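You operate a simulated robot arm through the tools that you are given. There is no shell and no other tool.

Carry out the task below with a simulated robot arm. There is one attempt and no reset: what you move stays moved.

JOB
Run off the white card's length on the cream puller, then switch it off.
Fine: set the length dial and zero the counter first; it stops by itself.

The check looks at the end state, three seconds after you hand in, the way a careful person would. Anything else that was tipped, shoved, dropped, spilled or broken makes it a failure.

ROBOT AND FRAMES
A 7-joint arm with a two-finger parallel gripper, fixed in place. Base frame: the origin is on the floor under the middle of its stand, x ahead of it, y to its left, z up; the work surface is at about z = 820. Readings come in mm, rad, newtons and seconds.
It reaches about 1372 mm from its shoulder. Its first joint turns from -2.601 to 2.601 rad. Payload 3.43 kg.
Tool frame: the origin (TCP) lies between the finger pads and is the grasp point; the fingertips stand 30 mm ahead of it; z points along the fingers, y is the line along which they close. The gripper opens to 94 mm. The fingers are 28 mm wide and 10 mm thick; the gripper's body (50 by 96 mm) begins 55 mm behind the TCP.
Orientation is that of the tool frame in the base frame, as a unit quaternion [x, y, z, w]. With the fingers straight down and closing along the base's y, the tool's x points along the base's -x, its y along +y and its z along -z.

CONTROLS
- The arm moves only by the tool play_rows. Its argument "moves" is text: rows parted by semicolons, each of 7 numbers parted by spaces: the turn, a rotation vector about the tool's x, y, z in rad, then the shift along the tool's x, y, z in m, then the closure in counts, from 0 (fully open) to 255 (shut). In form: wx wy wz x y z jaw; .... A call has 1 to 20 rows; each row is the pose to reach, as a shift and turn from the pose commanded when the call began, along the tool's axes at that moment. A row lasts 0.2 s, in which the tool goes at most 50 mm and 0.15 rad; a call with a longer step from one row to the next is refused whole, and so is a gripper value outside its range. A pose out of reach is approached as far as the arm can. The call stops where the force on the tool passes 40 N (or 10 N more than at its start, if that is more) or the arm is blocked; 0.2 s more then pass. Each finger travels about 45 mm/s and halts on what it meets, pressing with about 32 N; the grip force reading is that of the motor and also rises with nothing between the fingers. The clock runs only during rows and for 0.2 s after the last one: add rows that repeat a pose to give the fingers time. It gives the time, the measured TCP pose, the force on the tool (base axes), the opening and the grip force at its end, in the units of the frame above (readings bear some noise), with the torque about the TCP (base axes, N m) and any sound that the robot's microphone picked up.
- Cameras (640 x 400 px; columns grow to the right, rows downward): "scene" is fixed at [225, 654.6, 1576.6]; the picture's right is [0.99, -0.16, 0.00], its down [-0.13, -0.78, -0.61] and it looks along [0.10, 0.61, -0.79] (base axes); focal length 214 px, centre (320, 200). "wrist" rides on the gripper at [76, 14, -103] in the tool frame; the picture's right is [-0.18, 0.98, 0.00], its down [-0.75, -0.14, -0.64] and it looks along [-0.63, -0.12, 0.77] (tool axes); focal length 243 px, centre (320, 200). There is no depth. A picture from a camera that has moved, and an enlarged one, comes with that camera's place and axes in the base frame and with its lens. The place of the scene camera against the robot may be out by one fixed shift of up to 12 mm in any direction.
- camera(camera): a new picture of that camera. It takes no simulated time.
- zoom(camera, box): a new picture of the part [left, top, right, bottom] of that camera's present view, enlarged. It takes no simulated time.
- close_job(): hands the job in; it is judged then, once.

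Places have to be worked out from the pictures, the camera data and where the tool is seen. Open the gripper and draw the arm clear of the work before you hand the job in, unless the task says otherwise.

The tools are called after ">>>" by a JSON object that holds its "method" and its "body". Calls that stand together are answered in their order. play_rows: Moves the arm, as the interface text tells. Its arguments: {"type":"object","properties":{"moves":{"type":"string"}},"required":["moves"]} The other tools are called the same way: camera (camera) takes a picture; zoom (camera, box) takes an enlarged picture of a part of a camera's view; close_job () hands the job in.

At the start:

```text
time: 0.0
tool_pos: [397.5, 677.1, 1100.4]
ee_rot: [-0.001, 1.0, 0.0, 0.0]
force: [-0.2, -0.9, 0.3]
wrist_torque: [-0.01, 0.01, -0.04]
gripper_width: 94.3
finger_force: 0.0
```

scene: 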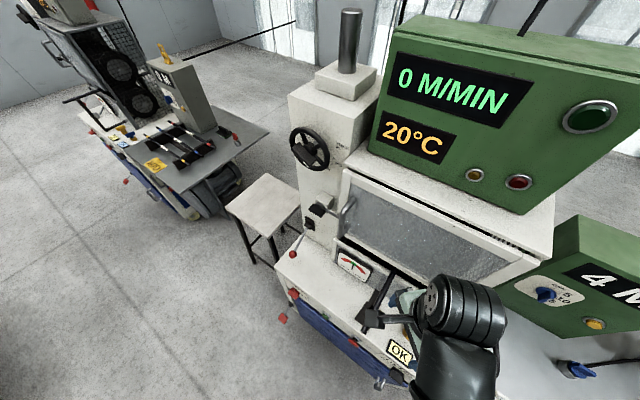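
wrist: 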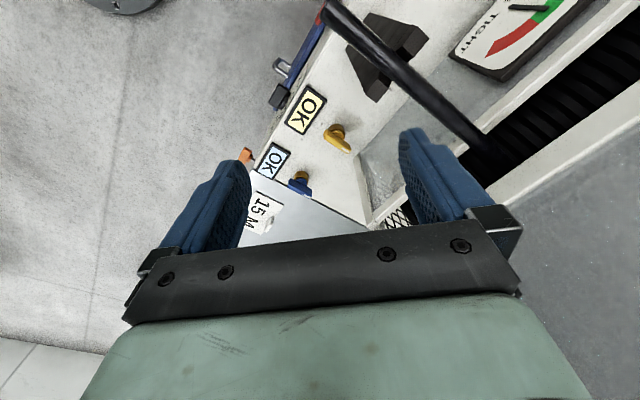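

I start by looking more closely at the two views to find the cream puller, its dial, counter and the cards.

>>> {"method": "zoom", "body": {"camera": "scene", "box": [440, 200, 640, 400]}}

>>> {"method": "zoom", "body": {"camera": "scene", "box": [260, 220, 460, 400]}}

>>> {"method": "zoom", "body": {"camera": "wrist", "box": [200, 50, 440, 250]}}

>>> {"method": "zoom", "body": {"camera": "scene", "box": [40, 30, 300, 230]}}

```text
2.00 times, centred on (540, 300) of scene
camera zoom: at [225.0, 654.6, 1576.6], right [0.99, -0.16, 0.0], down [-0.13, -0.78, -0.61], along [0.1, 0.61, -0.79], focal length 429 px, centre (-120, 0)
```

zoom: 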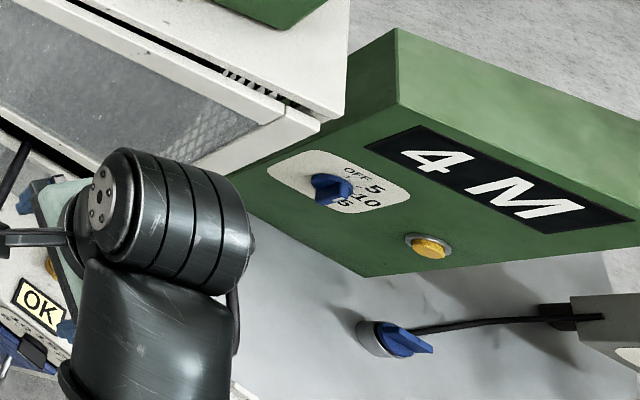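

```text
2.22 times, centred on (360, 310) of scene
camera zoom: at [225.0, 654.6, 1576.6], right [0.99, -0.16, 0.0], down [-0.13, -0.78, -0.61], along [0.1, 0.61, -0.79], focal length 477 px, centre (231, -44)
```

zoom: 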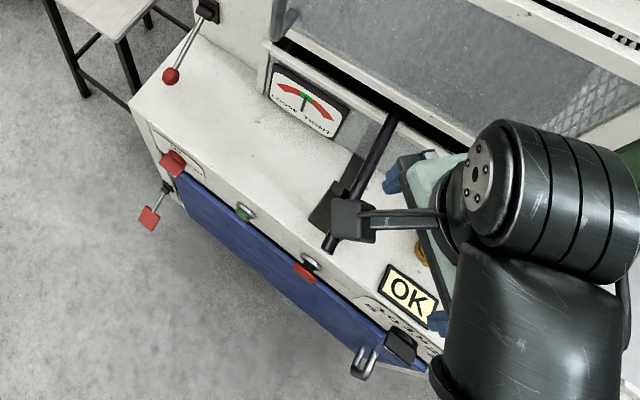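

```text
2.00 times, centred on (320, 150) of wrist
camera zoom: at [320.4, 692.3, 1202.7], right [0.18, 0.98, 0.0], down [0.75, -0.14, 0.64], along [0.63, -0.12, -0.77], focal length 485 px, centre (320, 300)
```

zoom: 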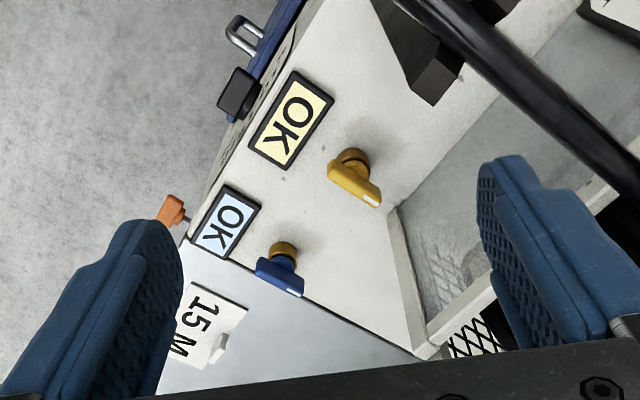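

```text
2.00 times, centred on (170, 130) of scene
camera zoom: at [225.0, 654.6, 1576.6], right [0.99, -0.16, 0.0], down [-0.13, -0.78, -0.61], along [0.1, 0.61, -0.79], focal length 429 px, centre (620, 340)
```

zoom: 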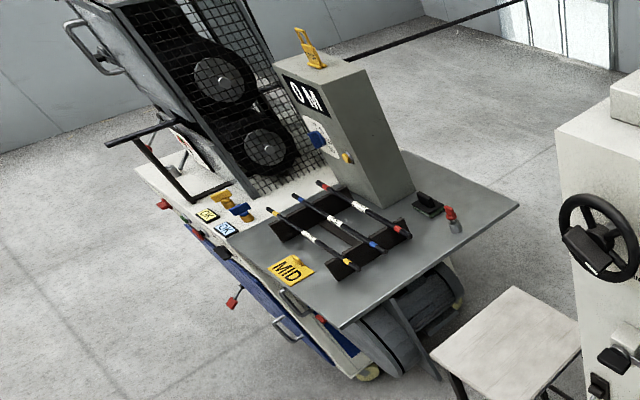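

The near machine has a green counter box ("4 M"), a dial (OFF/5/10/15?) and a yellow button, and a "15 M" white card on the table. I'll draw the arm back and up and turn the wrist camera to face the machine for a survey.

>>> {"method": "play_rows", "body": {"moves": "0 0 -0.09 0.018 -0.031 -0.019 0; 0 0 -0.18 0.037 -0.062 -0.037 0; 0 0 -0.27 0.056 -0.094 -0.056 0; 0 0 -0.36 0.075 -0.125 -0.075 0; 0 0 -0.45 0.094 -0.156 -0.094 0; 0 0 -0.54 0.112 -0.187 -0.112 0; 0 0 -0.63 0.131 -0.219 -0.131 0; 0 0 -0.72 0.150 -0.250 -0.150 0"}}

```text
time: 1.8
tool_pos: [286.5, 510.4, 1124.9]
ee_rot: [-0.353, 0.934, 0.035, 0.035]
force: [-1.2, 0.0, -1.0]
wrist_torque: [0.0, -0.01, 0.04]
gripper_width: 93.9
finger_force: 0.0
out of reach, approached as far as the arm can: row 2, 3, 4, 5, 6, 7, 8
```

The arm only got part of the way; let me look from here.

>>> {"method": "camera", "body": {"camera": "wrist"}}

>>> {"method": "camera", "body": {"camera": "scene"}}

```text
taken
camera wrist: at [215.7, 462.9, 1220.9], right [-0.51, 0.86, 0.06], down [0.63, 0.33, 0.7], along [0.58, 0.39, -0.71], focal length 243 px, centre (320, 200)
```

wrist: 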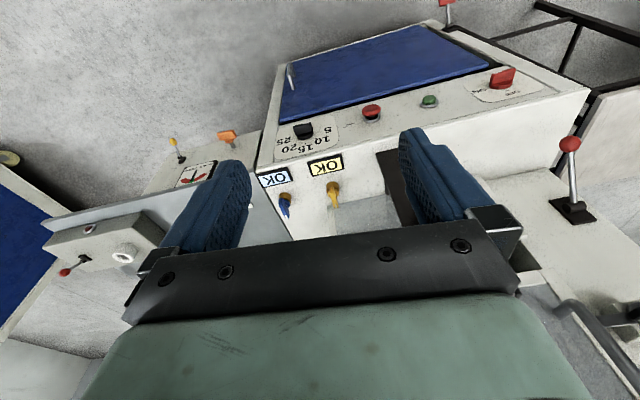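

```text
taken
```

scene: 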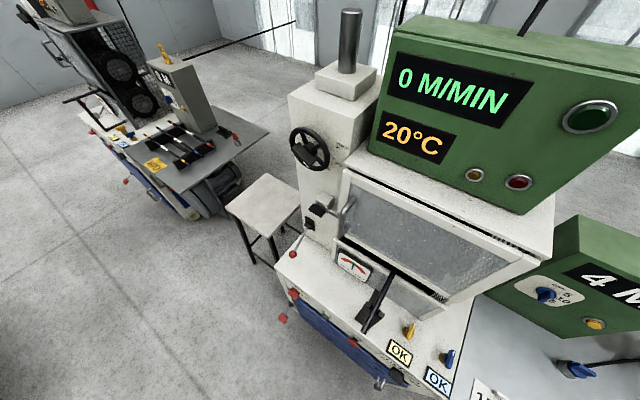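

The front panel has knobs and buttons with labels; I'll zoom on each.

>>> {"method": "zoom", "body": {"camera": "wrist", "box": [240, 60, 400, 220]}}

>>> {"method": "zoom", "body": {"camera": "wrist", "box": [400, 30, 600, 155]}}

>>> {"method": "zoom", "body": {"camera": "wrist", "box": [30, 110, 260, 290]}}

>>> {"method": "zoom", "body": {"camera": "scene", "box": [400, 240, 640, 400]}}

>>> {"method": "zoom", "body": {"camera": "scene", "box": [260, 240, 420, 400]}}

```text
2.50 times, centred on (320, 140) of wrist
camera zoom: at [215.7, 462.9, 1220.9], right [-0.51, 0.86, 0.06], down [0.63, 0.33, 0.7], along [0.58, 0.39, -0.71], focal length 606 px, centre (320, 350)
```

zoom: 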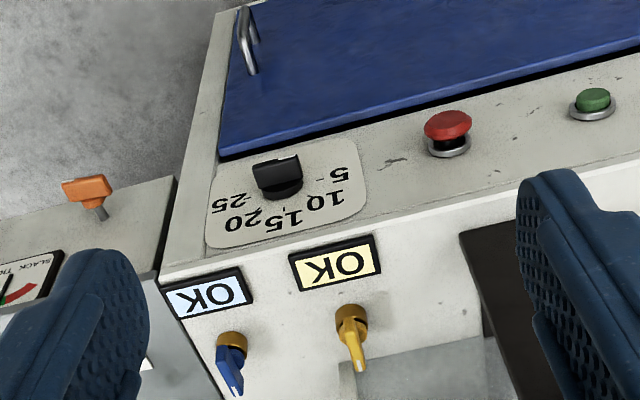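

```text
3.20 times, centred on (500, 92) of wrist
camera zoom: at [215.7, 462.9, 1220.9], right [-0.51, 0.86, 0.06], down [0.63, 0.33, 0.7], along [0.58, 0.39, -0.71], focal length 776 px, centre (-256, 544)
```

zoom: 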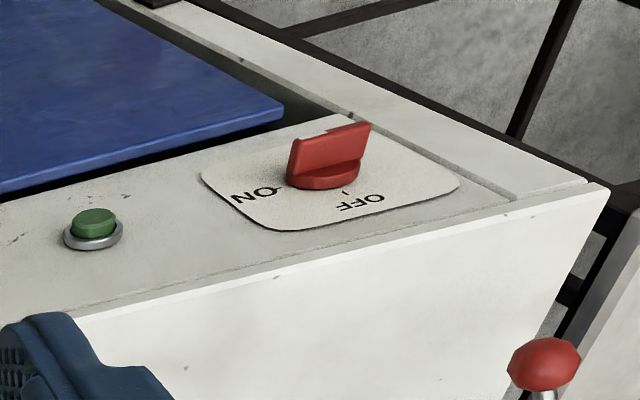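

```text
2.22 times, centred on (145, 200) of wrist
camera zoom: at [215.7, 462.9, 1220.9], right [-0.51, 0.86, 0.06], down [0.63, 0.33, 0.7], along [0.58, 0.39, -0.71], focal length 539 px, centre (709, 200)
```

zoom: 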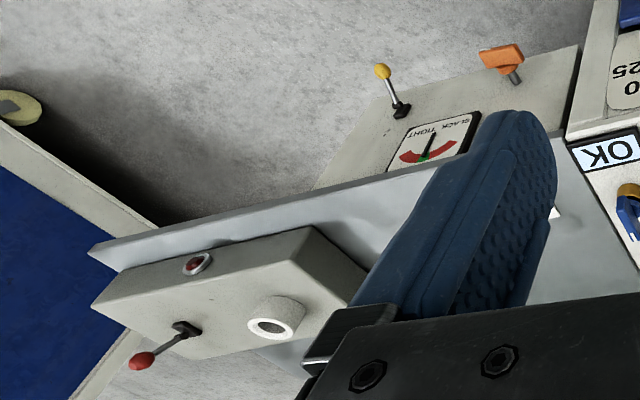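

```text
2.50 times, centred on (520, 320) of scene
camera zoom: at [225.0, 654.6, 1576.6], right [0.99, -0.16, 0.0], down [-0.13, -0.78, -0.61], along [0.1, 0.61, -0.79], focal length 536 px, centre (-180, -100)
```

zoom: 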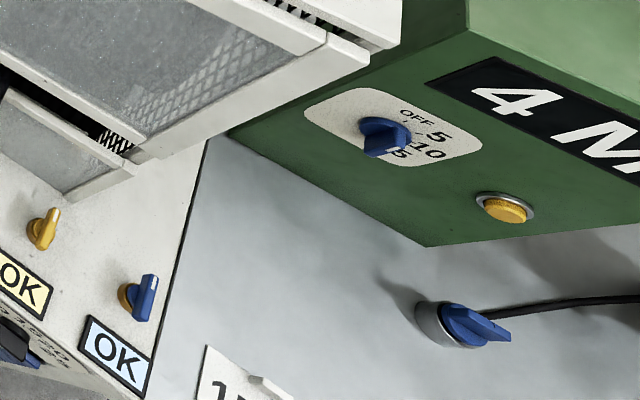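

```text
2.50 times, centred on (340, 320) of scene
camera zoom: at [225.0, 654.6, 1576.6], right [0.99, -0.16, 0.0], down [-0.13, -0.78, -0.61], along [0.1, 0.61, -0.79], focal length 536 px, centre (270, -100)
```

zoom: 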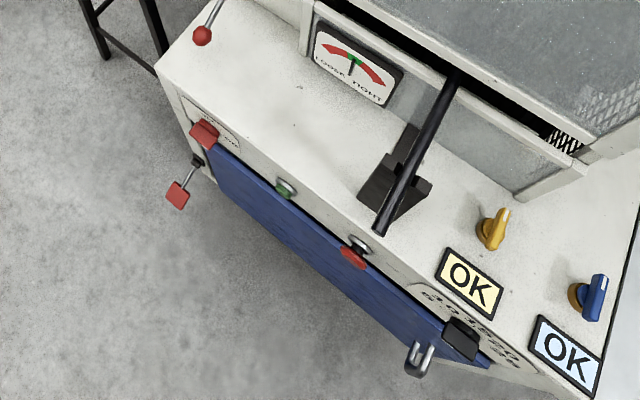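

The near cream machine has: red main switch (ON/OFF), green and red buttons and a speed dial on the front panel, plus the green counter box with length dial and yellow button. Next I pitch the tool up toward the machine to look at the counter box, in small steps, checking how the commanded pose reference behaves.

>>> {"method": "play_rows", "body": {"moves": "0 -0.1 0 0 0 0 0; 0 -0.2 0 0 0 0 0; 0 -0.3 0 0 0 0 0; 0 -0.4 0 0 0 0 0"}}

```text
time: 2.8
tool_pos: [286.5, 510.1, 1126.0]
ee_rot: [-0.338, 0.909, 0.104, 0.221]
force: [0.2, -0.5, 0.3]
wrist_torque: [-0.02, 0.0, -0.04]
gripper_width: 93.8
finger_force: 0.0
```

Rotation works from the actual pose. Looking now.

>>> {"method": "camera", "body": {"camera": "wrist"}}

```text
taken
camera wrist: at [191.3, 444.7, 1181.8], right [-0.53, 0.84, 0.13], down [0.39, 0.11, 0.92], along [0.76, 0.53, -0.38], focal length 243 px, centre (320, 200)
```

wrist: 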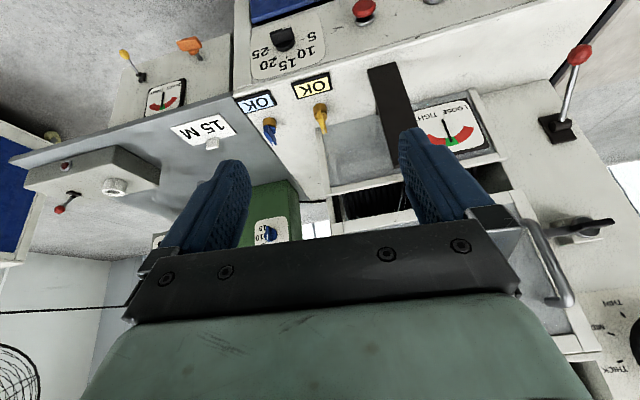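

I'll slide to the right along the machine (tool −y) to bring the counter box into view.

>>> {"method": "play_rows", "body": {"moves": "0 -0.08 0 0 -0.04 0 0; 0 -0.16 0 0 -0.08 0 0; 0 -0.24 0 0 -0.12 0 0; 0 -0.32 0 0 -0.16 0 0; 0 -0.40 0 0 -0.20 0 0; 0 -0.4 0 0 -0.24 0 0; 0 -0.4 0 0 -0.28 0 0"}}

>>> {"method": "camera", "body": {"camera": "wrist"}}

>>> {"method": "camera", "body": {"camera": "scene"}}

```text
time: 4.4
tool_pos: [520.0, 332.2, 1156.7]
ee_rot: [-0.31, 0.848, 0.167, 0.395]
force: [-0.6, 0.7, -0.3]
wrist_torque: [0.0, 0.01, -0.02]
gripper_width: 94.0
finger_force: 0.0
out of reach, approached as far as the arm can: row 3, 4, 5, 6, 7
```

```text
taken
camera wrist: at [415.2, 257.8, 1163.0], right [-0.56, 0.81, 0.18], down [0.1, -0.15, 0.98], along [0.82, 0.57, 0.0], focal length 243 px, centre (320, 200)
```

wrist: 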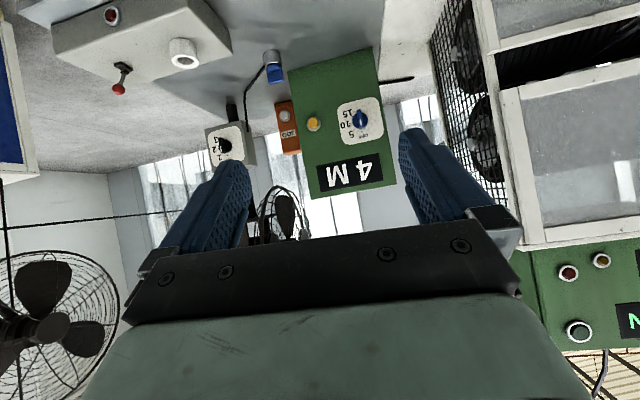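

```text
taken
```

scene: 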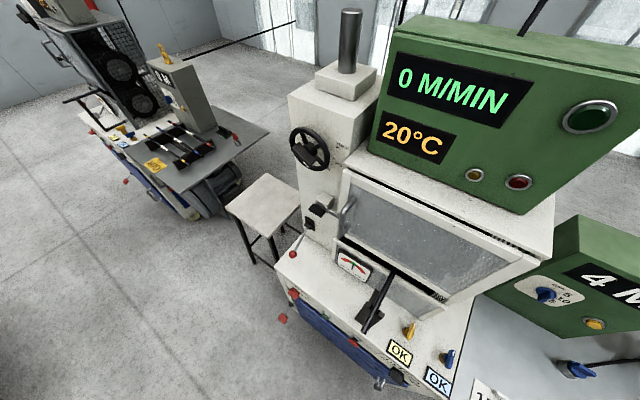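

>>> {"method": "zoom", "body": {"camera": "wrist", "box": [200, 40, 440, 210]}}

>>> {"method": "zoom", "body": {"camera": "wrist", "box": [310, 80, 400, 150]}}

>>> {"method": "zoom", "body": {"camera": "wrist", "box": [0, 0, 320, 200]}}

>>> {"method": "zoom", "body": {"camera": "wrist", "box": [480, 200, 640, 400]}}

```text
2.35 times, centred on (320, 125) of wrist
camera zoom: at [415.2, 257.8, 1163.0], right [-0.56, 0.81, 0.18], down [0.1, -0.15, 0.98], along [0.82, 0.57, 0.0], focal length 571 px, centre (320, 376)
```

zoom: 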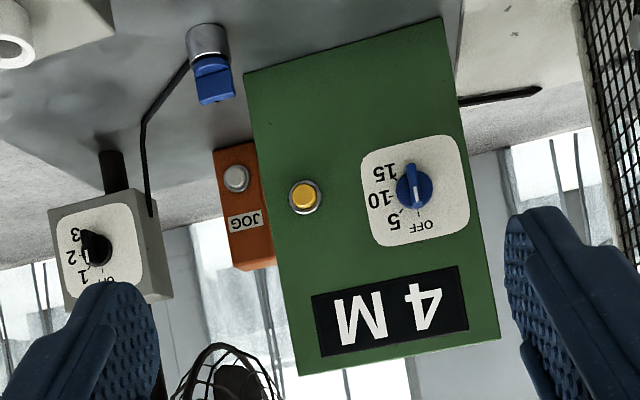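

```text
5.71 times, centred on (355, 115) of wrist
camera zoom: at [415.2, 257.8, 1163.0], right [-0.56, 0.81, 0.18], down [0.1, -0.15, 0.98], along [0.82, 0.57, 0.0], focal length 1386 px, centre (120, 686)
```

zoom: 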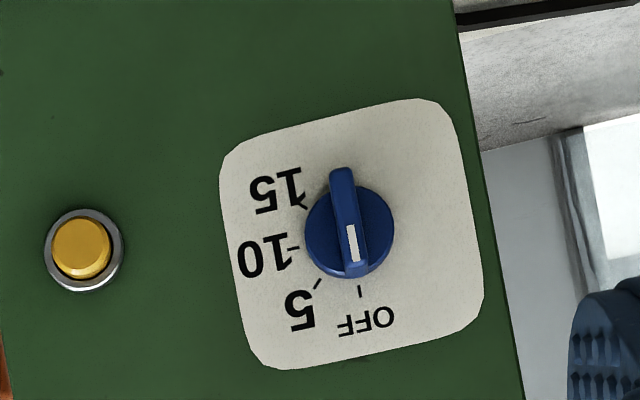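

```text
2.00 times, centred on (160, 100) of wrist
camera zoom: at [415.2, 257.8, 1163.0], right [-0.56, 0.81, 0.18], down [0.1, -0.15, 0.98], along [0.82, 0.57, 0.0], focal length 485 px, centre (640, 400)
```

zoom: 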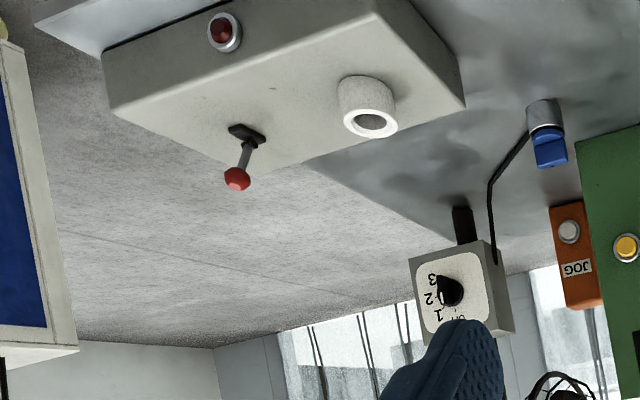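

```text
2.00 times, centred on (560, 300) of wrist
camera zoom: at [415.2, 257.8, 1163.0], right [-0.56, 0.81, 0.18], down [0.1, -0.15, 0.98], along [0.82, 0.57, 0.0], focal length 485 px, centre (-160, 0)
```

zoom: 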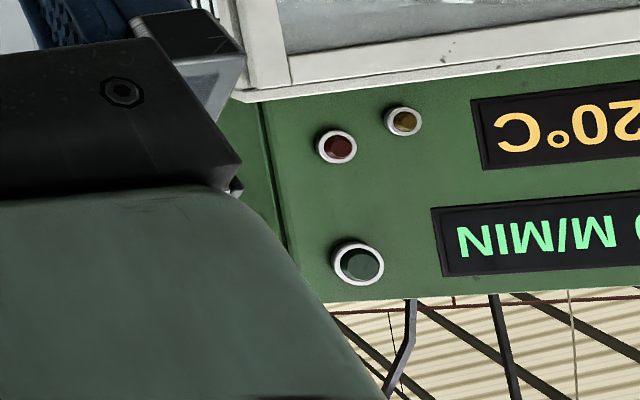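

The length dial is at OFF with 5/10/15 clockwise; I judge the dial at about (831, 710, 988) and the yellow button at (921, 634, 965), face vertical with inward normal ≈ (0.72, 0.70). I'll move to a standoff 150 mm in front of the dial with the tool horizontal.

>>> {"method": "play_rows", "body": {"moves": "-0.004 -0.085 -0.007 -0.010 0.008 0.046 0; -0.009 -0.170 -0.013 -0.020 0.016 0.092 0; -0.013 -0.256 -0.020 -0.029 0.024 0.137 0; -0.017 -0.341 -0.027 -0.039 0.032 0.183 0; -0.022 -0.426 -0.033 -0.049 0.040 0.229 0; -0.026 -0.511 -0.040 -0.059 0.048 0.275 0; -0.030 -0.597 -0.046 -0.068 0.056 0.321 0; -0.035 -0.682 -0.053 -0.078 0.064 0.366 0; -0.035 -0.682 -0.053 -0.078 0.064 0.366 0"}}

>>> {"method": "camera", "body": {"camera": "wrist"}}

>>> {"method": "camera", "body": {"camera": "scene"}}

```text
time: 6.4
tool_pos: [720.8, 603.3, 991.3]
ee_rot: [-0.27, 0.657, 0.265, 0.652]
force: [-0.8, 0.0, 0.9]
wrist_torque: [0.04, 0.04, 0.0]
gripper_width: 93.8
finger_force: 0.1
out of reach, approached as far as the arm can: row 8, 9
```

```text
taken
camera wrist: at [636.6, 541.4, 916.8], right [-0.69, 0.7, 0.18], down [-0.36, -0.54, 0.76], along [0.63, 0.46, 0.62], focal length 243 px, centre (320, 200)
```

wrist: 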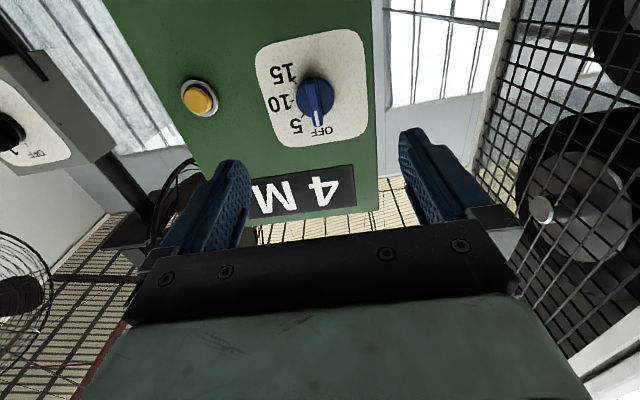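

```text
taken
```

scene: 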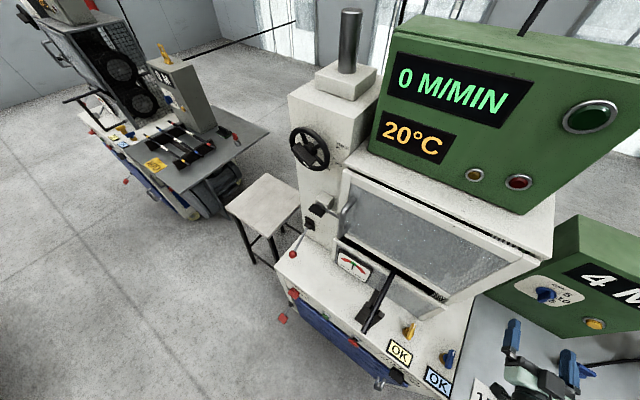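

Tool is horizontal and in front of the dial. Before grasping I test in free space whether the wrist can turn +2.3 rad (clockwise into the face), since that's what the dial needs.

>>> {"method": "play_rows", "body": {"moves": "0 0 0.145 0 0 -0.005 0; 0 0 0.29 0 0 -0.01 0; 0 0 0.435 0 0 -0.01 0; 0 0 0.58 0 0 -0.01 0; 0 0 0.725 0 0 -0.01 0; 0 0 0.87 0 0 -0.01 0; 0 0 1.015 0 0 -0.01 0; 0 0 1.16 0 0 -0.01 0; 0 0 1.305 0 0 -0.01 0; 0 0 1.45 0 0 -0.01 0; 0 0 1.595 0 0 -0.01 0; 0 0 1.74 0 0 -0.01 0; 0 0 1.885 0 0 -0.01 0; 0 0 2.03 0 0 -0.01 0; 0 0 2.175 0 0 -0.01 0; 0 0 2.32 0 0 -0.01 0"}}

>>> {"method": "camera", "body": {"camera": "wrist"}}

>>> {"method": "camera", "body": {"camera": "scene"}}

```text
time: 9.8
tool_pos: [711.2, 594.8, 992.8]
ee_rot: [0.495, 0.503, 0.708, 0.016]
force: [0.7, 0.4, 0.2]
wrist_torque: [-0.03, 0.02, -0.03]
gripper_width: 94.1
finger_force: 0.0
```

```text
taken
camera wrist: at [606.0, 556.2, 1055.1], right [0.56, -0.58, 0.59], down [-0.14, -0.77, -0.62], along [0.81, 0.26, -0.52], focal length 243 px, centre (320, 200)
```

wrist: 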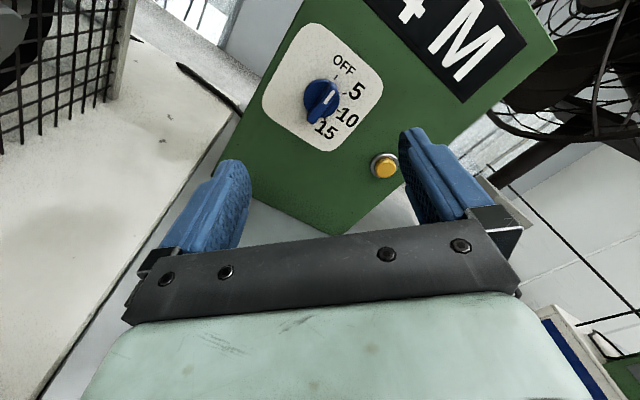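

```text
taken
```

scene: 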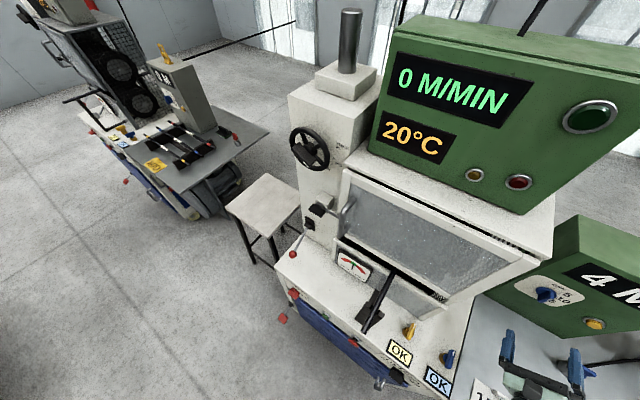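

The full turn works. Zooming at the dial from here for detail.

>>> {"method": "zoom", "body": {"camera": "wrist", "box": [250, 10, 410, 190]}}

>>> {"method": "zoom", "body": {"camera": "wrist", "box": [280, 50, 380, 150]}}

```text
2.22 times, centred on (330, 100) of wrist
camera zoom: at [606.0, 556.2, 1055.1], right [0.56, -0.58, 0.59], down [-0.14, -0.77, -0.62], along [0.81, 0.26, -0.52], focal length 539 px, centre (298, 422)
```

zoom: 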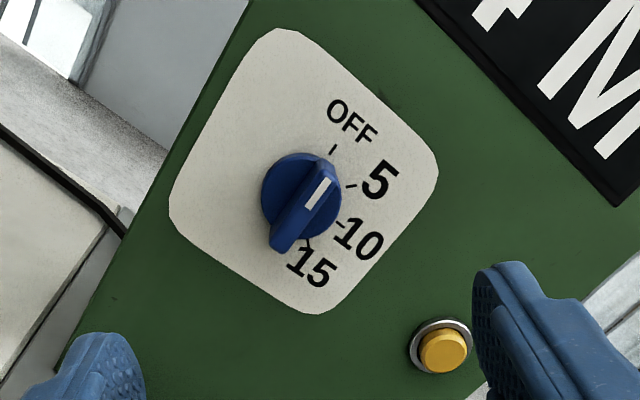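

```text
4.00 times, centred on (330, 100) of wrist
camera zoom: at [606.0, 556.2, 1055.1], right [0.56, -0.58, 0.59], down [-0.14, -0.77, -0.62], along [0.81, 0.26, -0.52], focal length 970 px, centre (280, 600)
```

zoom: 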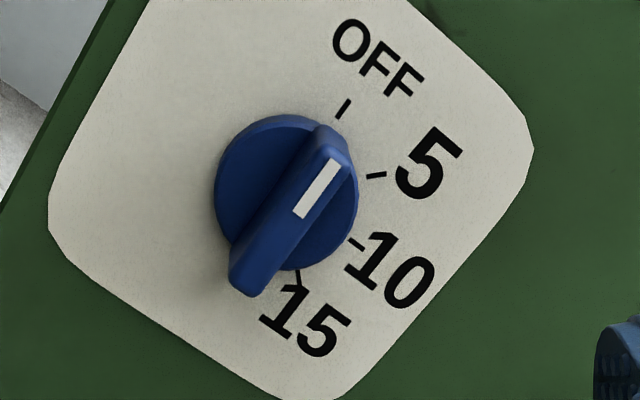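

I measure the knob disc at about (830.7, 707.3, 989.4) with face normal azimuth ≈ 44.3°. I rotate back to the bar-vertical orientation and close in to 70 mm.

>>> {"method": "play_rows", "body": {"moves": "0 0 -0.1453 0 0 0.006 0; 0 0 -0.2906 -0.001 0 0.012 0; 0 0 -0.4359 -0.001 0 0.018 0; 0 0 -0.5812 -0.001 0 0.024 0; 0 0 -0.7266 -0.002 0 0.030 0; 0 0 -0.8719 -0.002 0 0.036 0; 0 0 -1.0172 -0.002 0 0.042 0; 0 0 -1.1625 -0.002 0 0.048 0; 0 0 -1.3078 -0.003 0 0.054 0; 0 0 -1.4531 -0.003 0 0.060 0; 0 0 -1.5984 -0.003 0 0.066 0; 0 0 -1.7437 -0.003 -0.001 0.072 0; 0 0 -1.8891 -0.004 -0.001 0.078 0; 0 0 -2.0344 -0.004 -0.001 0.084 0; 0 0 -2.1797 -0.004 -0.001 0.090 0; 0 0 -2.325 -0.0045 -0.001 0.094 0; 0 0 -2.325 -0.0045 -0.001 0.094 0"}}

>>> {"method": "camera", "body": {"camera": "wrist"}}

>>> {"method": "zoom", "body": {"camera": "wrist", "box": [220, 40, 440, 200]}}

```text
time: 13.4
tool_pos: [781.2, 659.3, 987.7]
ee_rot: [-0.268, 0.653, 0.265, 0.656]
force: [0.0, -0.5, 0.4]
wrist_torque: [0.01, -0.03, -0.01]
gripper_width: 93.9
finger_force: 0.0
```

```text
taken
camera wrist: at [697.6, 597.7, 912.4], right [-0.69, 0.7, 0.18], down [-0.37, -0.55, 0.75], along [0.63, 0.45, 0.63], focal length 243 px, centre (320, 200)
```

wrist: 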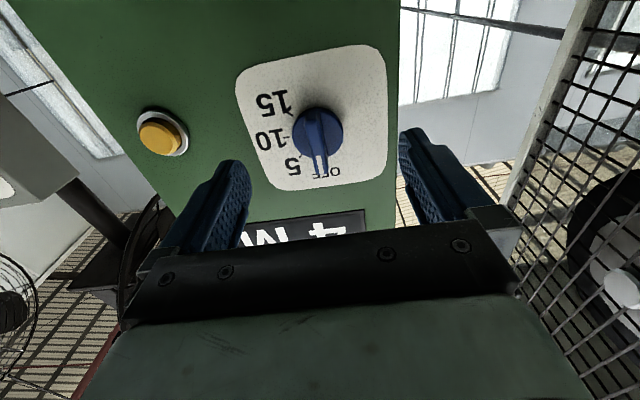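

```text
2.50 times, centred on (330, 120) of wrist
camera zoom: at [697.6, 597.7, 912.4], right [-0.69, 0.7, 0.18], down [-0.37, -0.55, 0.75], along [0.63, 0.45, 0.63], focal length 606 px, centre (295, 400)
```

zoom: 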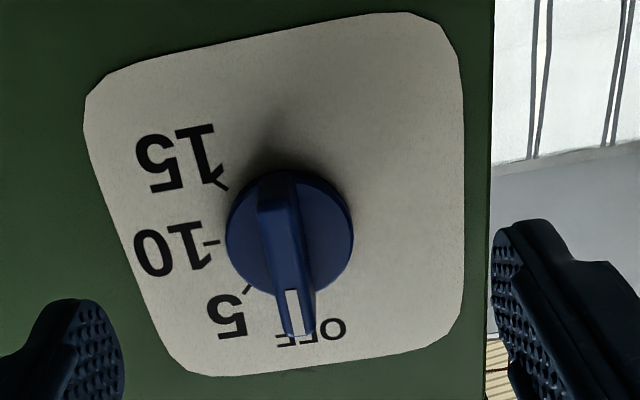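

The tool axis passes within ~1.5 mm of the knob's centre; I correct slightly (up 1.2 mm, right 1 mm) and advance 33 mm so the open fingers flank the bar without touching the disc.

>>> {"method": "play_rows", "body": {"moves": "0 0 0 -0.0012 -0.001 0.010 0; 0 0 0 -0.0012 -0.001 0.020 0; 0 0 0 -0.0012 -0.001 0.028 0; 0 0 0 -0.0012 -0.001 0.033 0; 0 0 0 -0.0012 -0.001 0.033 0"}}

>>> {"method": "camera", "body": {"camera": "wrist"}}

>>> {"method": "zoom", "body": {"camera": "wrist", "box": [220, 80, 440, 240]}}

>>> {"method": "zoom", "body": {"camera": "scene", "box": [480, 250, 640, 370]}}

```text
time: 14.6
tool_pos: [806.6, 680.1, 990.0]
ee_rot: [-0.267, 0.654, 0.266, 0.656]
force: [-0.4, -0.2, 0.1]
wrist_torque: [0.04, -0.01, 0.01]
gripper_width: 94.1
finger_force: 0.0
```

```text
taken
camera wrist: at [722.2, 620.2, 913.8], right [-0.69, 0.7, 0.18], down [-0.36, -0.55, 0.75], along [0.63, 0.45, 0.63], focal length 243 px, centre (320, 200)
```

wrist: 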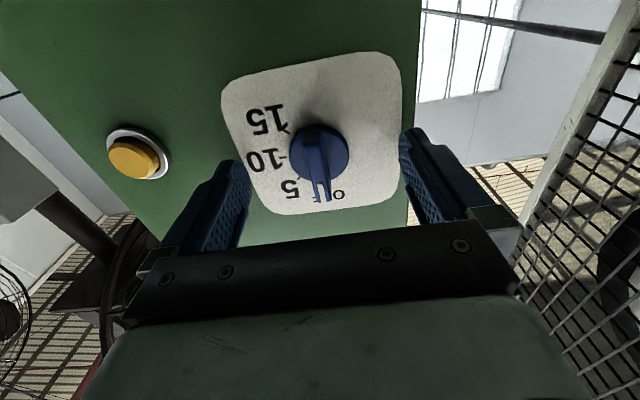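

```text
2.50 times, centred on (330, 160) of wrist
camera zoom: at [722.2, 620.2, 913.8], right [-0.69, 0.7, 0.18], down [-0.36, -0.55, 0.75], along [0.63, 0.45, 0.63], focal length 606 px, centre (295, 300)
```

zoom: 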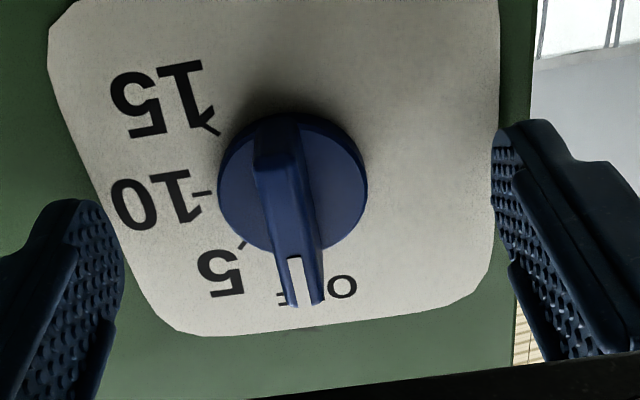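

```text
3.33 times, centred on (560, 310) of scene
camera zoom: at [225.0, 654.6, 1576.6], right [0.99, -0.16, 0.0], down [-0.13, -0.78, -0.61], along [0.1, 0.61, -0.79], focal length 715 px, centre (-480, -167)
```

zoom: 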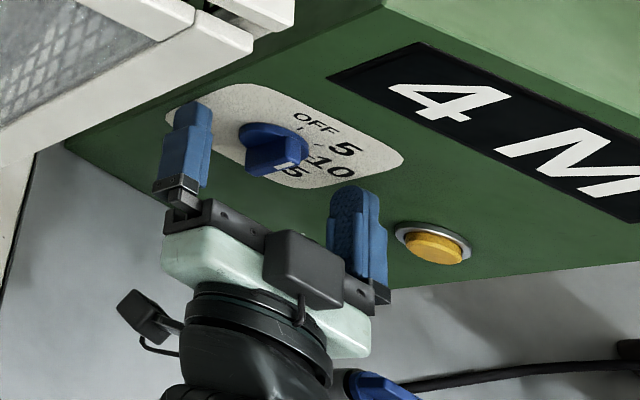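

Fingers flank the bar, tips just short of the disc. I turn by 0.05 rad to match the bar's slight lean and close on it.

>>> {"method": "play_rows", "body": {"moves": "0 0 0.05 0 0 0 60; 0 0 0.05 0 0 0 120; 0 0 0.05 0 0 0 180; 0 0 0.05 0 0 0 220; 0 0 0.05 0 0 0 255; 0 0 0.05 0 0 0 255; 0 0 0.05 0 0 0 255; 0 0 0.05 0 0 0 255"}}

>>> {"method": "camera", "body": {"camera": "wrist"}}

>>> {"method": "zoom", "body": {"camera": "wrist", "box": [220, 80, 440, 240]}}

>>> {"method": "zoom", "body": {"camera": "scene", "box": [480, 250, 640, 370]}}

```text
time: 16.4
tool_pos: [805.7, 679.8, 990.5]
ee_rot: [-0.25, 0.66, 0.282, 0.649]
force: [-3.8, -3.8, -3.0]
wrist_torque: [-0.02, -0.02, 0.83]
gripper_width: 10.1
finger_force: 43.8
```

```text
taken
camera wrist: at [719.9, 622.2, 914.4], right [-0.68, 0.7, 0.23], down [-0.34, -0.58, 0.74], along [0.65, 0.43, 0.63], focal length 243 px, centre (320, 200)
```

wrist: 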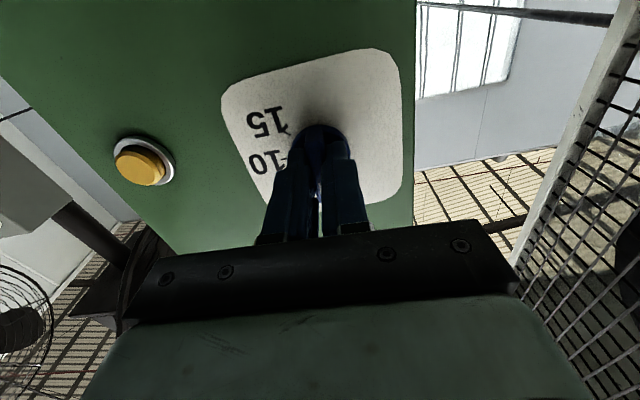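

```text
2.50 times, centred on (330, 160) of wrist
camera zoom: at [719.9, 622.2, 914.4], right [-0.68, 0.7, 0.23], down [-0.34, -0.58, 0.74], along [0.65, 0.43, 0.63], focal length 606 px, centre (295, 300)
```

zoom: 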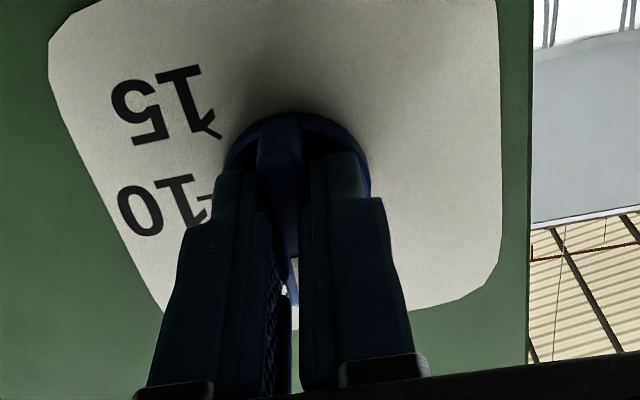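

```text
3.33 times, centred on (560, 310) of scene
camera zoom: at [225.0, 654.6, 1576.6], right [0.99, -0.16, 0.0], down [-0.13, -0.78, -0.61], along [0.1, 0.61, -0.79], focal length 715 px, centre (-480, -167)
```

zoom: 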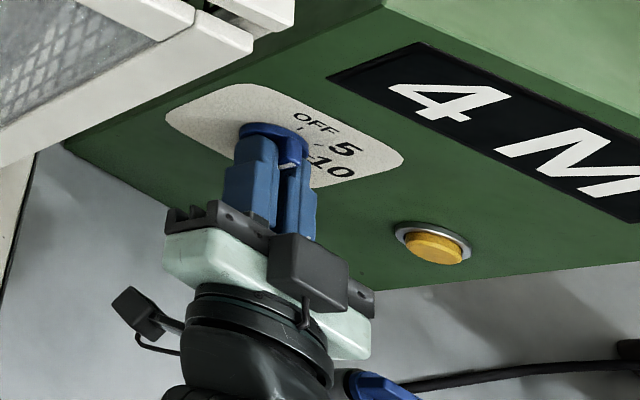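

The bar is gripped (10.1 mm) with small forces. Tick positions work out to 45° spacing, so OFF→15 is 135° clockwise; I turn the first half and check.

>>> {"method": "play_rows", "body": {"moves": "0 0 0.1 0 0 0 255; 0 0 0.2 0 0 0 255; 0 0 0.3 0 0 0 255; 0 0 0.4 0 0 0 255; 0 0 0.5 0 0 0 255; 0 0 0.6 0 0 0 255; 0 0 0.7 0 0 0 255; 0 0 0.8 0 0 0 255; 0 0 0.9 0 0 0 255; 0 0 1.0 0 0 0 255; 0 0 1.1 0 0 0 255"}}

>>> {"method": "zoom", "body": {"camera": "scene", "box": [480, 250, 640, 370]}}

>>> {"method": "camera", "body": {"camera": "wrist"}}

```text
time: 18.8
tool_pos: [806.3, 680.7, 989.2]
ee_rot: [0.133, 0.694, 0.58, 0.406]
force: [2.7, -12.6, -5.7]
wrist_torque: [0.04, -0.03, 0.52]
gripper_width: 10.1
finger_force: 44.0
```

```text
3.33 times, centred on (560, 310) of scene
camera zoom: at [225.0, 654.6, 1576.6], right [0.99, -0.16, 0.0], down [-0.13, -0.78, -0.61], along [0.1, 0.61, -0.79], focal length 715 px, centre (-480, -167)
```

zoom: 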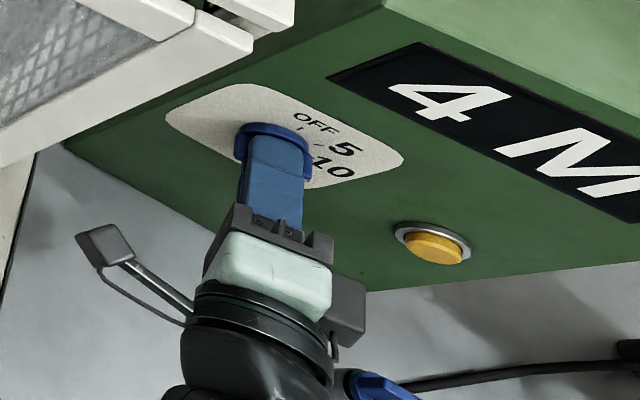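

```text
taken
camera wrist: at [679.8, 663.4, 971.8], right [-0.16, 0.17, 0.97], down [0.06, -0.98, 0.18], along [0.98, 0.09, 0.15], focal length 243 px, centre (320, 200)
```

wrist: 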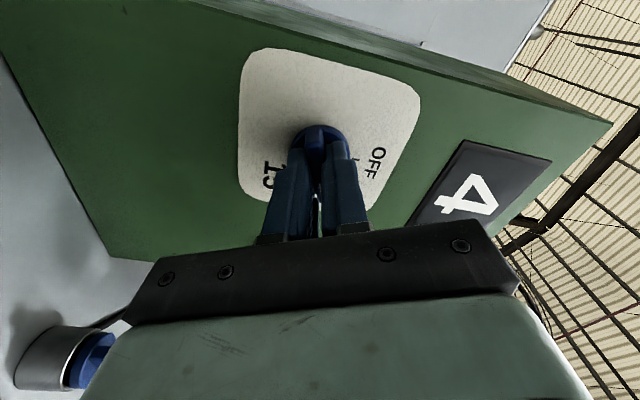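

Turning smoothly with modest force; I continue to 135° total.

>>> {"method": "play_rows", "body": {"moves": "0 0 0.1 0 0 0 255; 0 0 0.2 0 0 0 255; 0 0 0.3 0 0 0 255; 0 0 0.4 0 0 0 255; 0 0 0.5 0 0 0 255; 0 0 0.6 0 0 0 255; 0 0 0.7 0 0 0 255; 0 0 0.8 0 0 0 255; 0 0 0.9 0 0 0 255; 0 0 1.0 0 0 0 255; 0 0 1.1 0 0 0 255; 0 0 1.206 0 0 0 255; 0 0 1.206 0 0 0 255"}}

>>> {"method": "zoom", "body": {"camera": "scene", "box": [480, 250, 640, 370]}}

>>> {"method": "camera", "body": {"camera": "wrist"}}

```text
time: 21.6
tool_pos: [806.7, 680.7, 988.8]
ee_rot: [0.503, 0.495, 0.708, 0.006]
force: [7.0, -11.8, 1.1]
wrist_torque: [-0.89, 0.91, -0.23]
gripper_width: 9.9
finger_force: 43.6
```

```text
3.33 times, centred on (560, 310) of scene
camera zoom: at [225.0, 654.6, 1576.6], right [0.99, -0.16, 0.0], down [-0.13, -0.78, -0.61], along [0.1, 0.61, -0.79], focal length 715 px, centre (-480, -167)
```

zoom: 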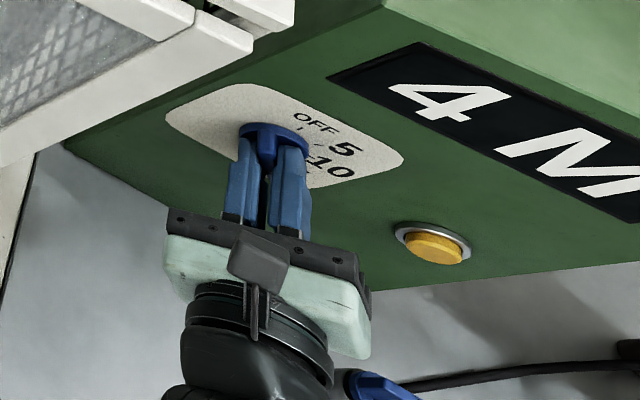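

```text
taken
camera wrist: at [701.6, 640.7, 1053.9], right [0.57, -0.59, 0.57], down [-0.16, -0.76, -0.63], along [0.8, 0.27, -0.53], focal length 243 px, centre (320, 200)
```

wrist: 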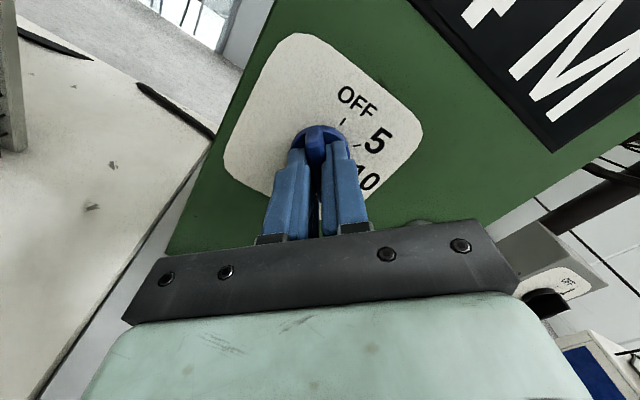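

The tool stands at 134.9° from OFF. I release and back off to read the dial.

>>> {"method": "play_rows", "body": {"moves": "0 0 0 0 0 0 180; 0 0 0 0 0 0 100; 0 0 0 0 0 0 60; 0 0 0 0 0 0 60; 0 0 0 0 0 -0.02 60; 0 0 0 0 0 -0.05 60; 0 0 0 0 0 -0.09 60; 0 0 0 0 0 -0.12 60"}}

>>> {"method": "camera", "body": {"camera": "wrist"}}

>>> {"method": "zoom", "body": {"camera": "wrist", "box": [250, 20, 430, 180]}}

```text
time: 23.4
tool_pos: [718.4, 595.4, 990.6]
ee_rot: [0.502, 0.497, 0.708, 0.005]
force: [0.8, 0.0, -0.2]
wrist_torque: [-0.01, -0.02, -0.01]
gripper_width: 72.2
finger_force: 0.0
```

```text
taken
camera wrist: at [614.1, 556.6, 1054.1], right [0.57, -0.59, 0.57], down [-0.15, -0.76, -0.63], along [0.8, 0.27, -0.53], focal length 243 px, centre (320, 200)
```

wrist: 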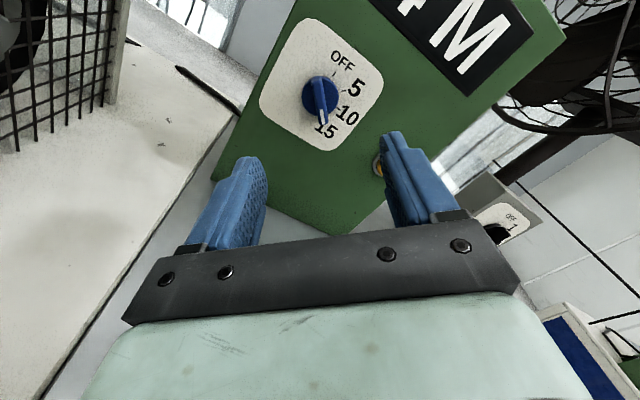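

```text
2.50 times, centred on (340, 100) of wrist
camera zoom: at [614.1, 556.6, 1054.1], right [0.57, -0.59, 0.57], down [-0.15, -0.76, -0.63], along [0.8, 0.27, -0.53], focal length 606 px, centre (270, 450)
```

zoom: 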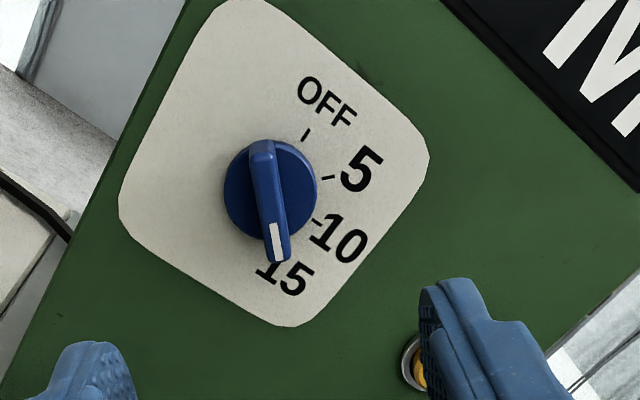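

The dial now points at 15. Next: the yellow button, which I locate at (917.6, 625.8, 969). I close the fingers, slide sideways and come to ~20 mm in front of it.

>>> {"method": "play_rows", "body": {"moves": "0 0 0 -0.033 0.0225 0 120; 0 0 0 -0.066 0.045 0 180; 0 0 0 -0.0985 0.0675 0.0 255; 0 0 0 -0.0985 0.0675 0.03 255; 0 0 0 -0.0985 0.0675 0.065 255; 0 0 0 -0.0985 0.0675 0.085 255; 0 0 0 -0.0985 0.0675 0.100 255; 0 0 0 -0.0985 0.0675 0.100 255"}}

>>> {"method": "camera", "body": {"camera": "wrist"}}

>>> {"method": "zoom", "body": {"camera": "wrist", "box": [240, 100, 400, 240]}}

>>> {"method": "zoom", "body": {"camera": "scene", "box": [480, 250, 640, 370]}}

```text
time: 25.2
tool_pos: [872.2, 582.7, 968.6]
ee_rot: [0.502, 0.497, 0.708, 0.006]
force: [0.5, -1.0, 0.4]
wrist_torque: [0.04, 0.02, -0.01]
gripper_width: 0.1
finger_force: 31.8
```

```text
taken
camera wrist: at [768.5, 543.0, 1032.0], right [0.57, -0.59, 0.57], down [-0.16, -0.76, -0.63], along [0.8, 0.28, -0.53], focal length 243 px, centre (320, 200)
```

wrist: 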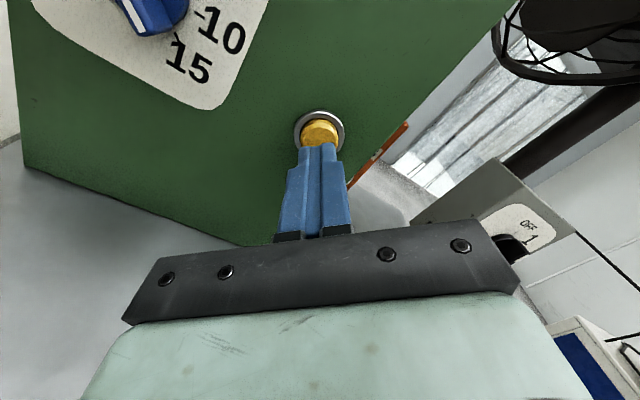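

```text
2.86 times, centred on (320, 170) of wrist
camera zoom: at [768.5, 543.0, 1032.0], right [0.57, -0.59, 0.57], down [-0.16, -0.76, -0.63], along [0.8, 0.28, -0.53], focal length 693 px, centre (320, 286)
```

zoom: 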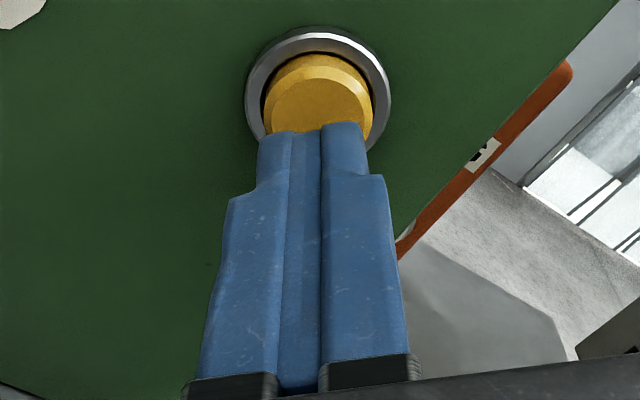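

```text
3.33 times, centred on (560, 310) of scene
camera zoom: at [225.0, 654.6, 1576.6], right [0.99, -0.16, 0.0], down [-0.13, -0.78, -0.61], along [0.1, 0.61, -0.79], focal length 715 px, centre (-480, -167)
```

zoom: 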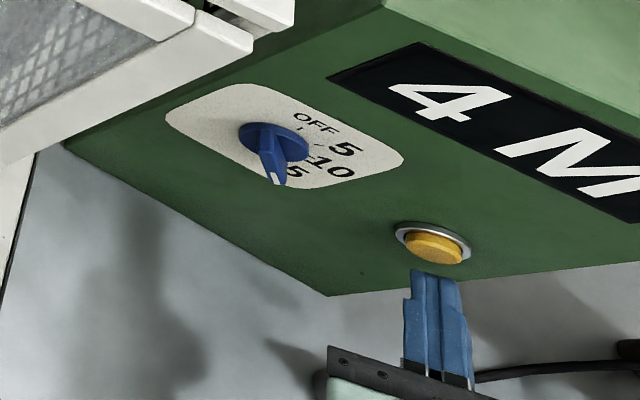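

The fingertips line up with the yellow cap. I press forward in small steps (the call halts itself at 40 N).

>>> {"method": "play_rows", "body": {"moves": "0 0 0 0 0 0.008 255; 0 0 0 0 0 0.014 255; 0 0 0 0 0 0.018 255; 0 0 0 0 0 0.020 255; 0 0 0 0 0 0.022 255; 0 0 0 0 0 0.024 255"}}

>>> {"method": "zoom", "body": {"camera": "scene", "box": [480, 250, 640, 370]}}

>>> {"method": "zoom", "body": {"camera": "wrist", "box": [240, 100, 400, 240]}}

```text
time: 26.6
tool_pos: [889.7, 598.9, 967.5]
ee_rot: [0.502, 0.496, 0.708, 0.006]
force: [-6.4, -4.6, 0.3]
wrist_torque: [0.0, -0.02, 0.09]
gripper_width: 0.0
finger_force: 31.6
heard: click
```

```text
3.33 times, centred on (560, 310) of scene
camera zoom: at [225.0, 654.6, 1576.6], right [0.99, -0.16, 0.0], down [-0.13, -0.78, -0.61], along [0.1, 0.61, -0.79], focal length 715 px, centre (-480, -167)
```

zoom: 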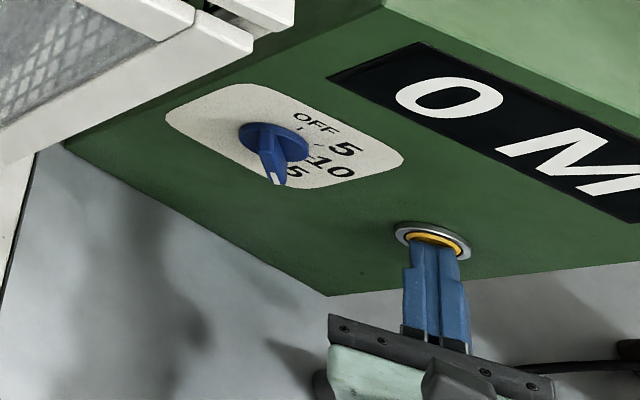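

```text
2.86 times, centred on (320, 170) of wrist
camera zoom: at [785.1, 559.5, 1032.3], right [0.57, -0.59, 0.57], down [-0.16, -0.76, -0.63], along [0.8, 0.28, -0.53], focal length 693 px, centre (320, 286)
```

zoom: 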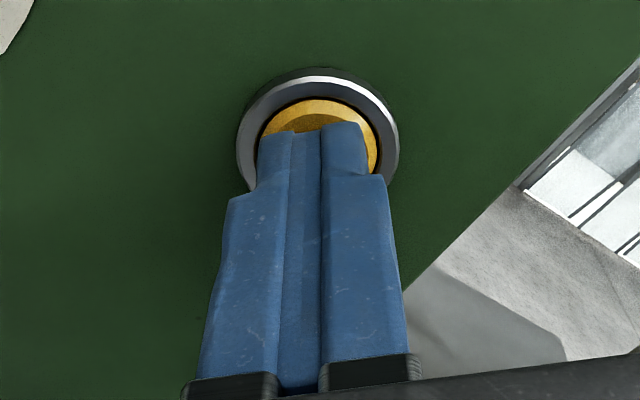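

Click heard and the counter now reads 0 M. I retreat straight back from the box and roll the camera to the top (tool x up).

>>> {"method": "play_rows", "body": {"moves": "0 0 0 0 0 -0.03 255; 0 0 0 0 0 -0.07 255; 0 0 0 0 0 -0.115 255; 0 0 0.1 0 0 -0.16 255; 0 0 0.2 0 0 -0.205 200; 0 0 0.3 0 0 -0.25 150; 0 0 0.4 0 0 -0.295 100; 0 0 0.5 0 0 -0.34 50; 0 0 0.6 0 0 -0.38 0; 0 0 0.7 0 0 -0.4 0; 0 0 0.785 0 0 -0.4 0"}}

>>> {"method": "camera", "body": {"camera": "wrist"}}

>>> {"method": "camera", "body": {"camera": "scene"}}

```text
time: 29.0
tool_pos: [657.8, 341.7, 963.0]
ee_rot: [0.654, 0.267, 0.656, -0.267]
force: [0.7, 0.2, -0.5]
wrist_torque: [0.0, -0.01, 0.01]
gripper_width: 93.9
finger_force: 0.0
out of reach, approached as far as the arm can: row 9, 10, 11
```

```text
taken
camera wrist: at [594.1, 260.0, 1039.3], right [0.69, -0.7, -0.18], down [-0.56, -0.35, -0.76], along [0.47, 0.62, -0.63], focal length 243 px, centre (320, 200)
```

wrist: 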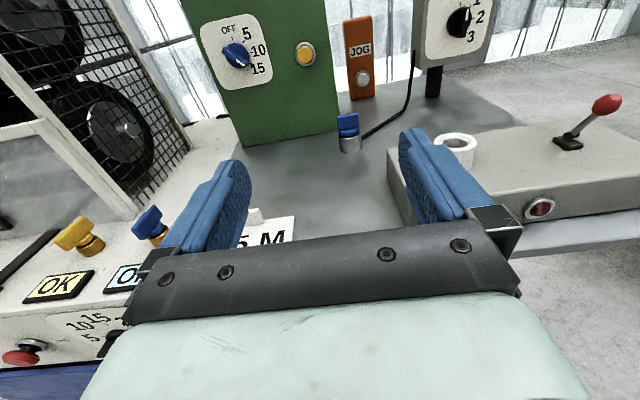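

```text
taken
```

scene: 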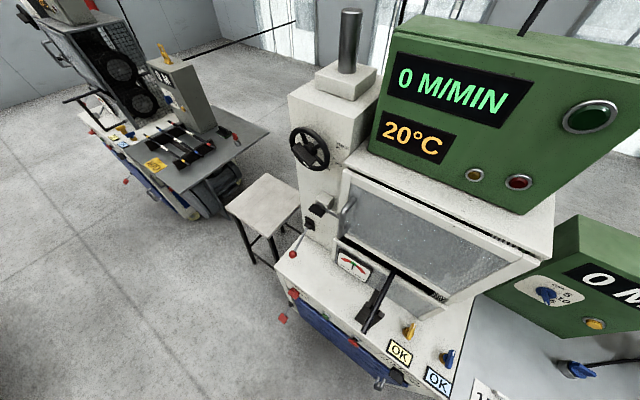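

The upright view works. I zoom to read what's visible here: the card, the panel edge.

>>> {"method": "zoom", "body": {"camera": "wrist", "box": [0, 200, 320, 400]}}

>>> {"method": "zoom", "body": {"camera": "wrist", "box": [320, 0, 640, 260]}}

```text
2.00 times, centred on (160, 300) of wrist
camera zoom: at [594.1, 260.0, 1039.3], right [0.69, -0.7, -0.18], down [-0.56, -0.35, -0.76], along [0.47, 0.62, -0.63], focal length 485 px, centre (640, 0)
```

zoom: 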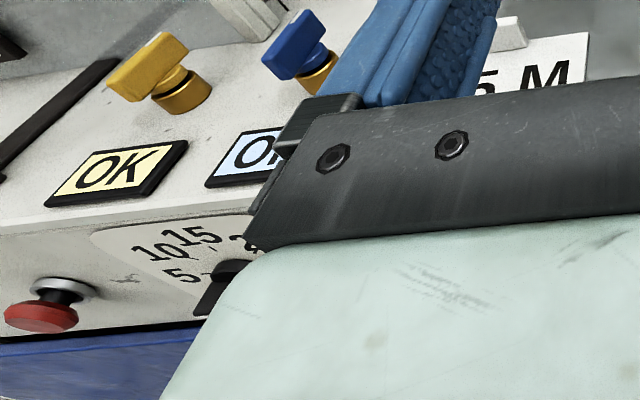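

```text
1.54 times, centred on (480, 130) of wrist
camera zoom: at [594.1, 260.0, 1039.3], right [0.69, -0.7, -0.18], down [-0.56, -0.35, -0.76], along [0.47, 0.62, -0.63], focal length 373 px, centre (74, 308)
```

zoom: 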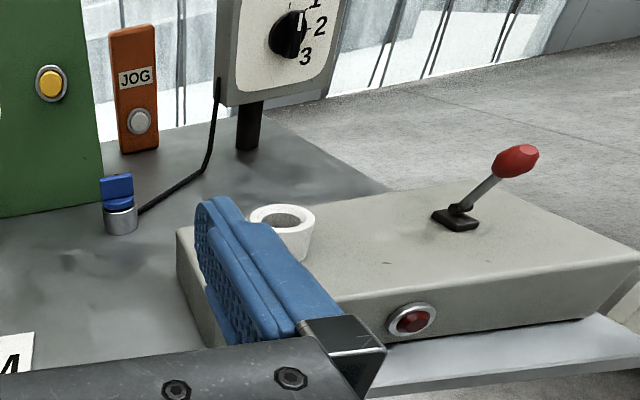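

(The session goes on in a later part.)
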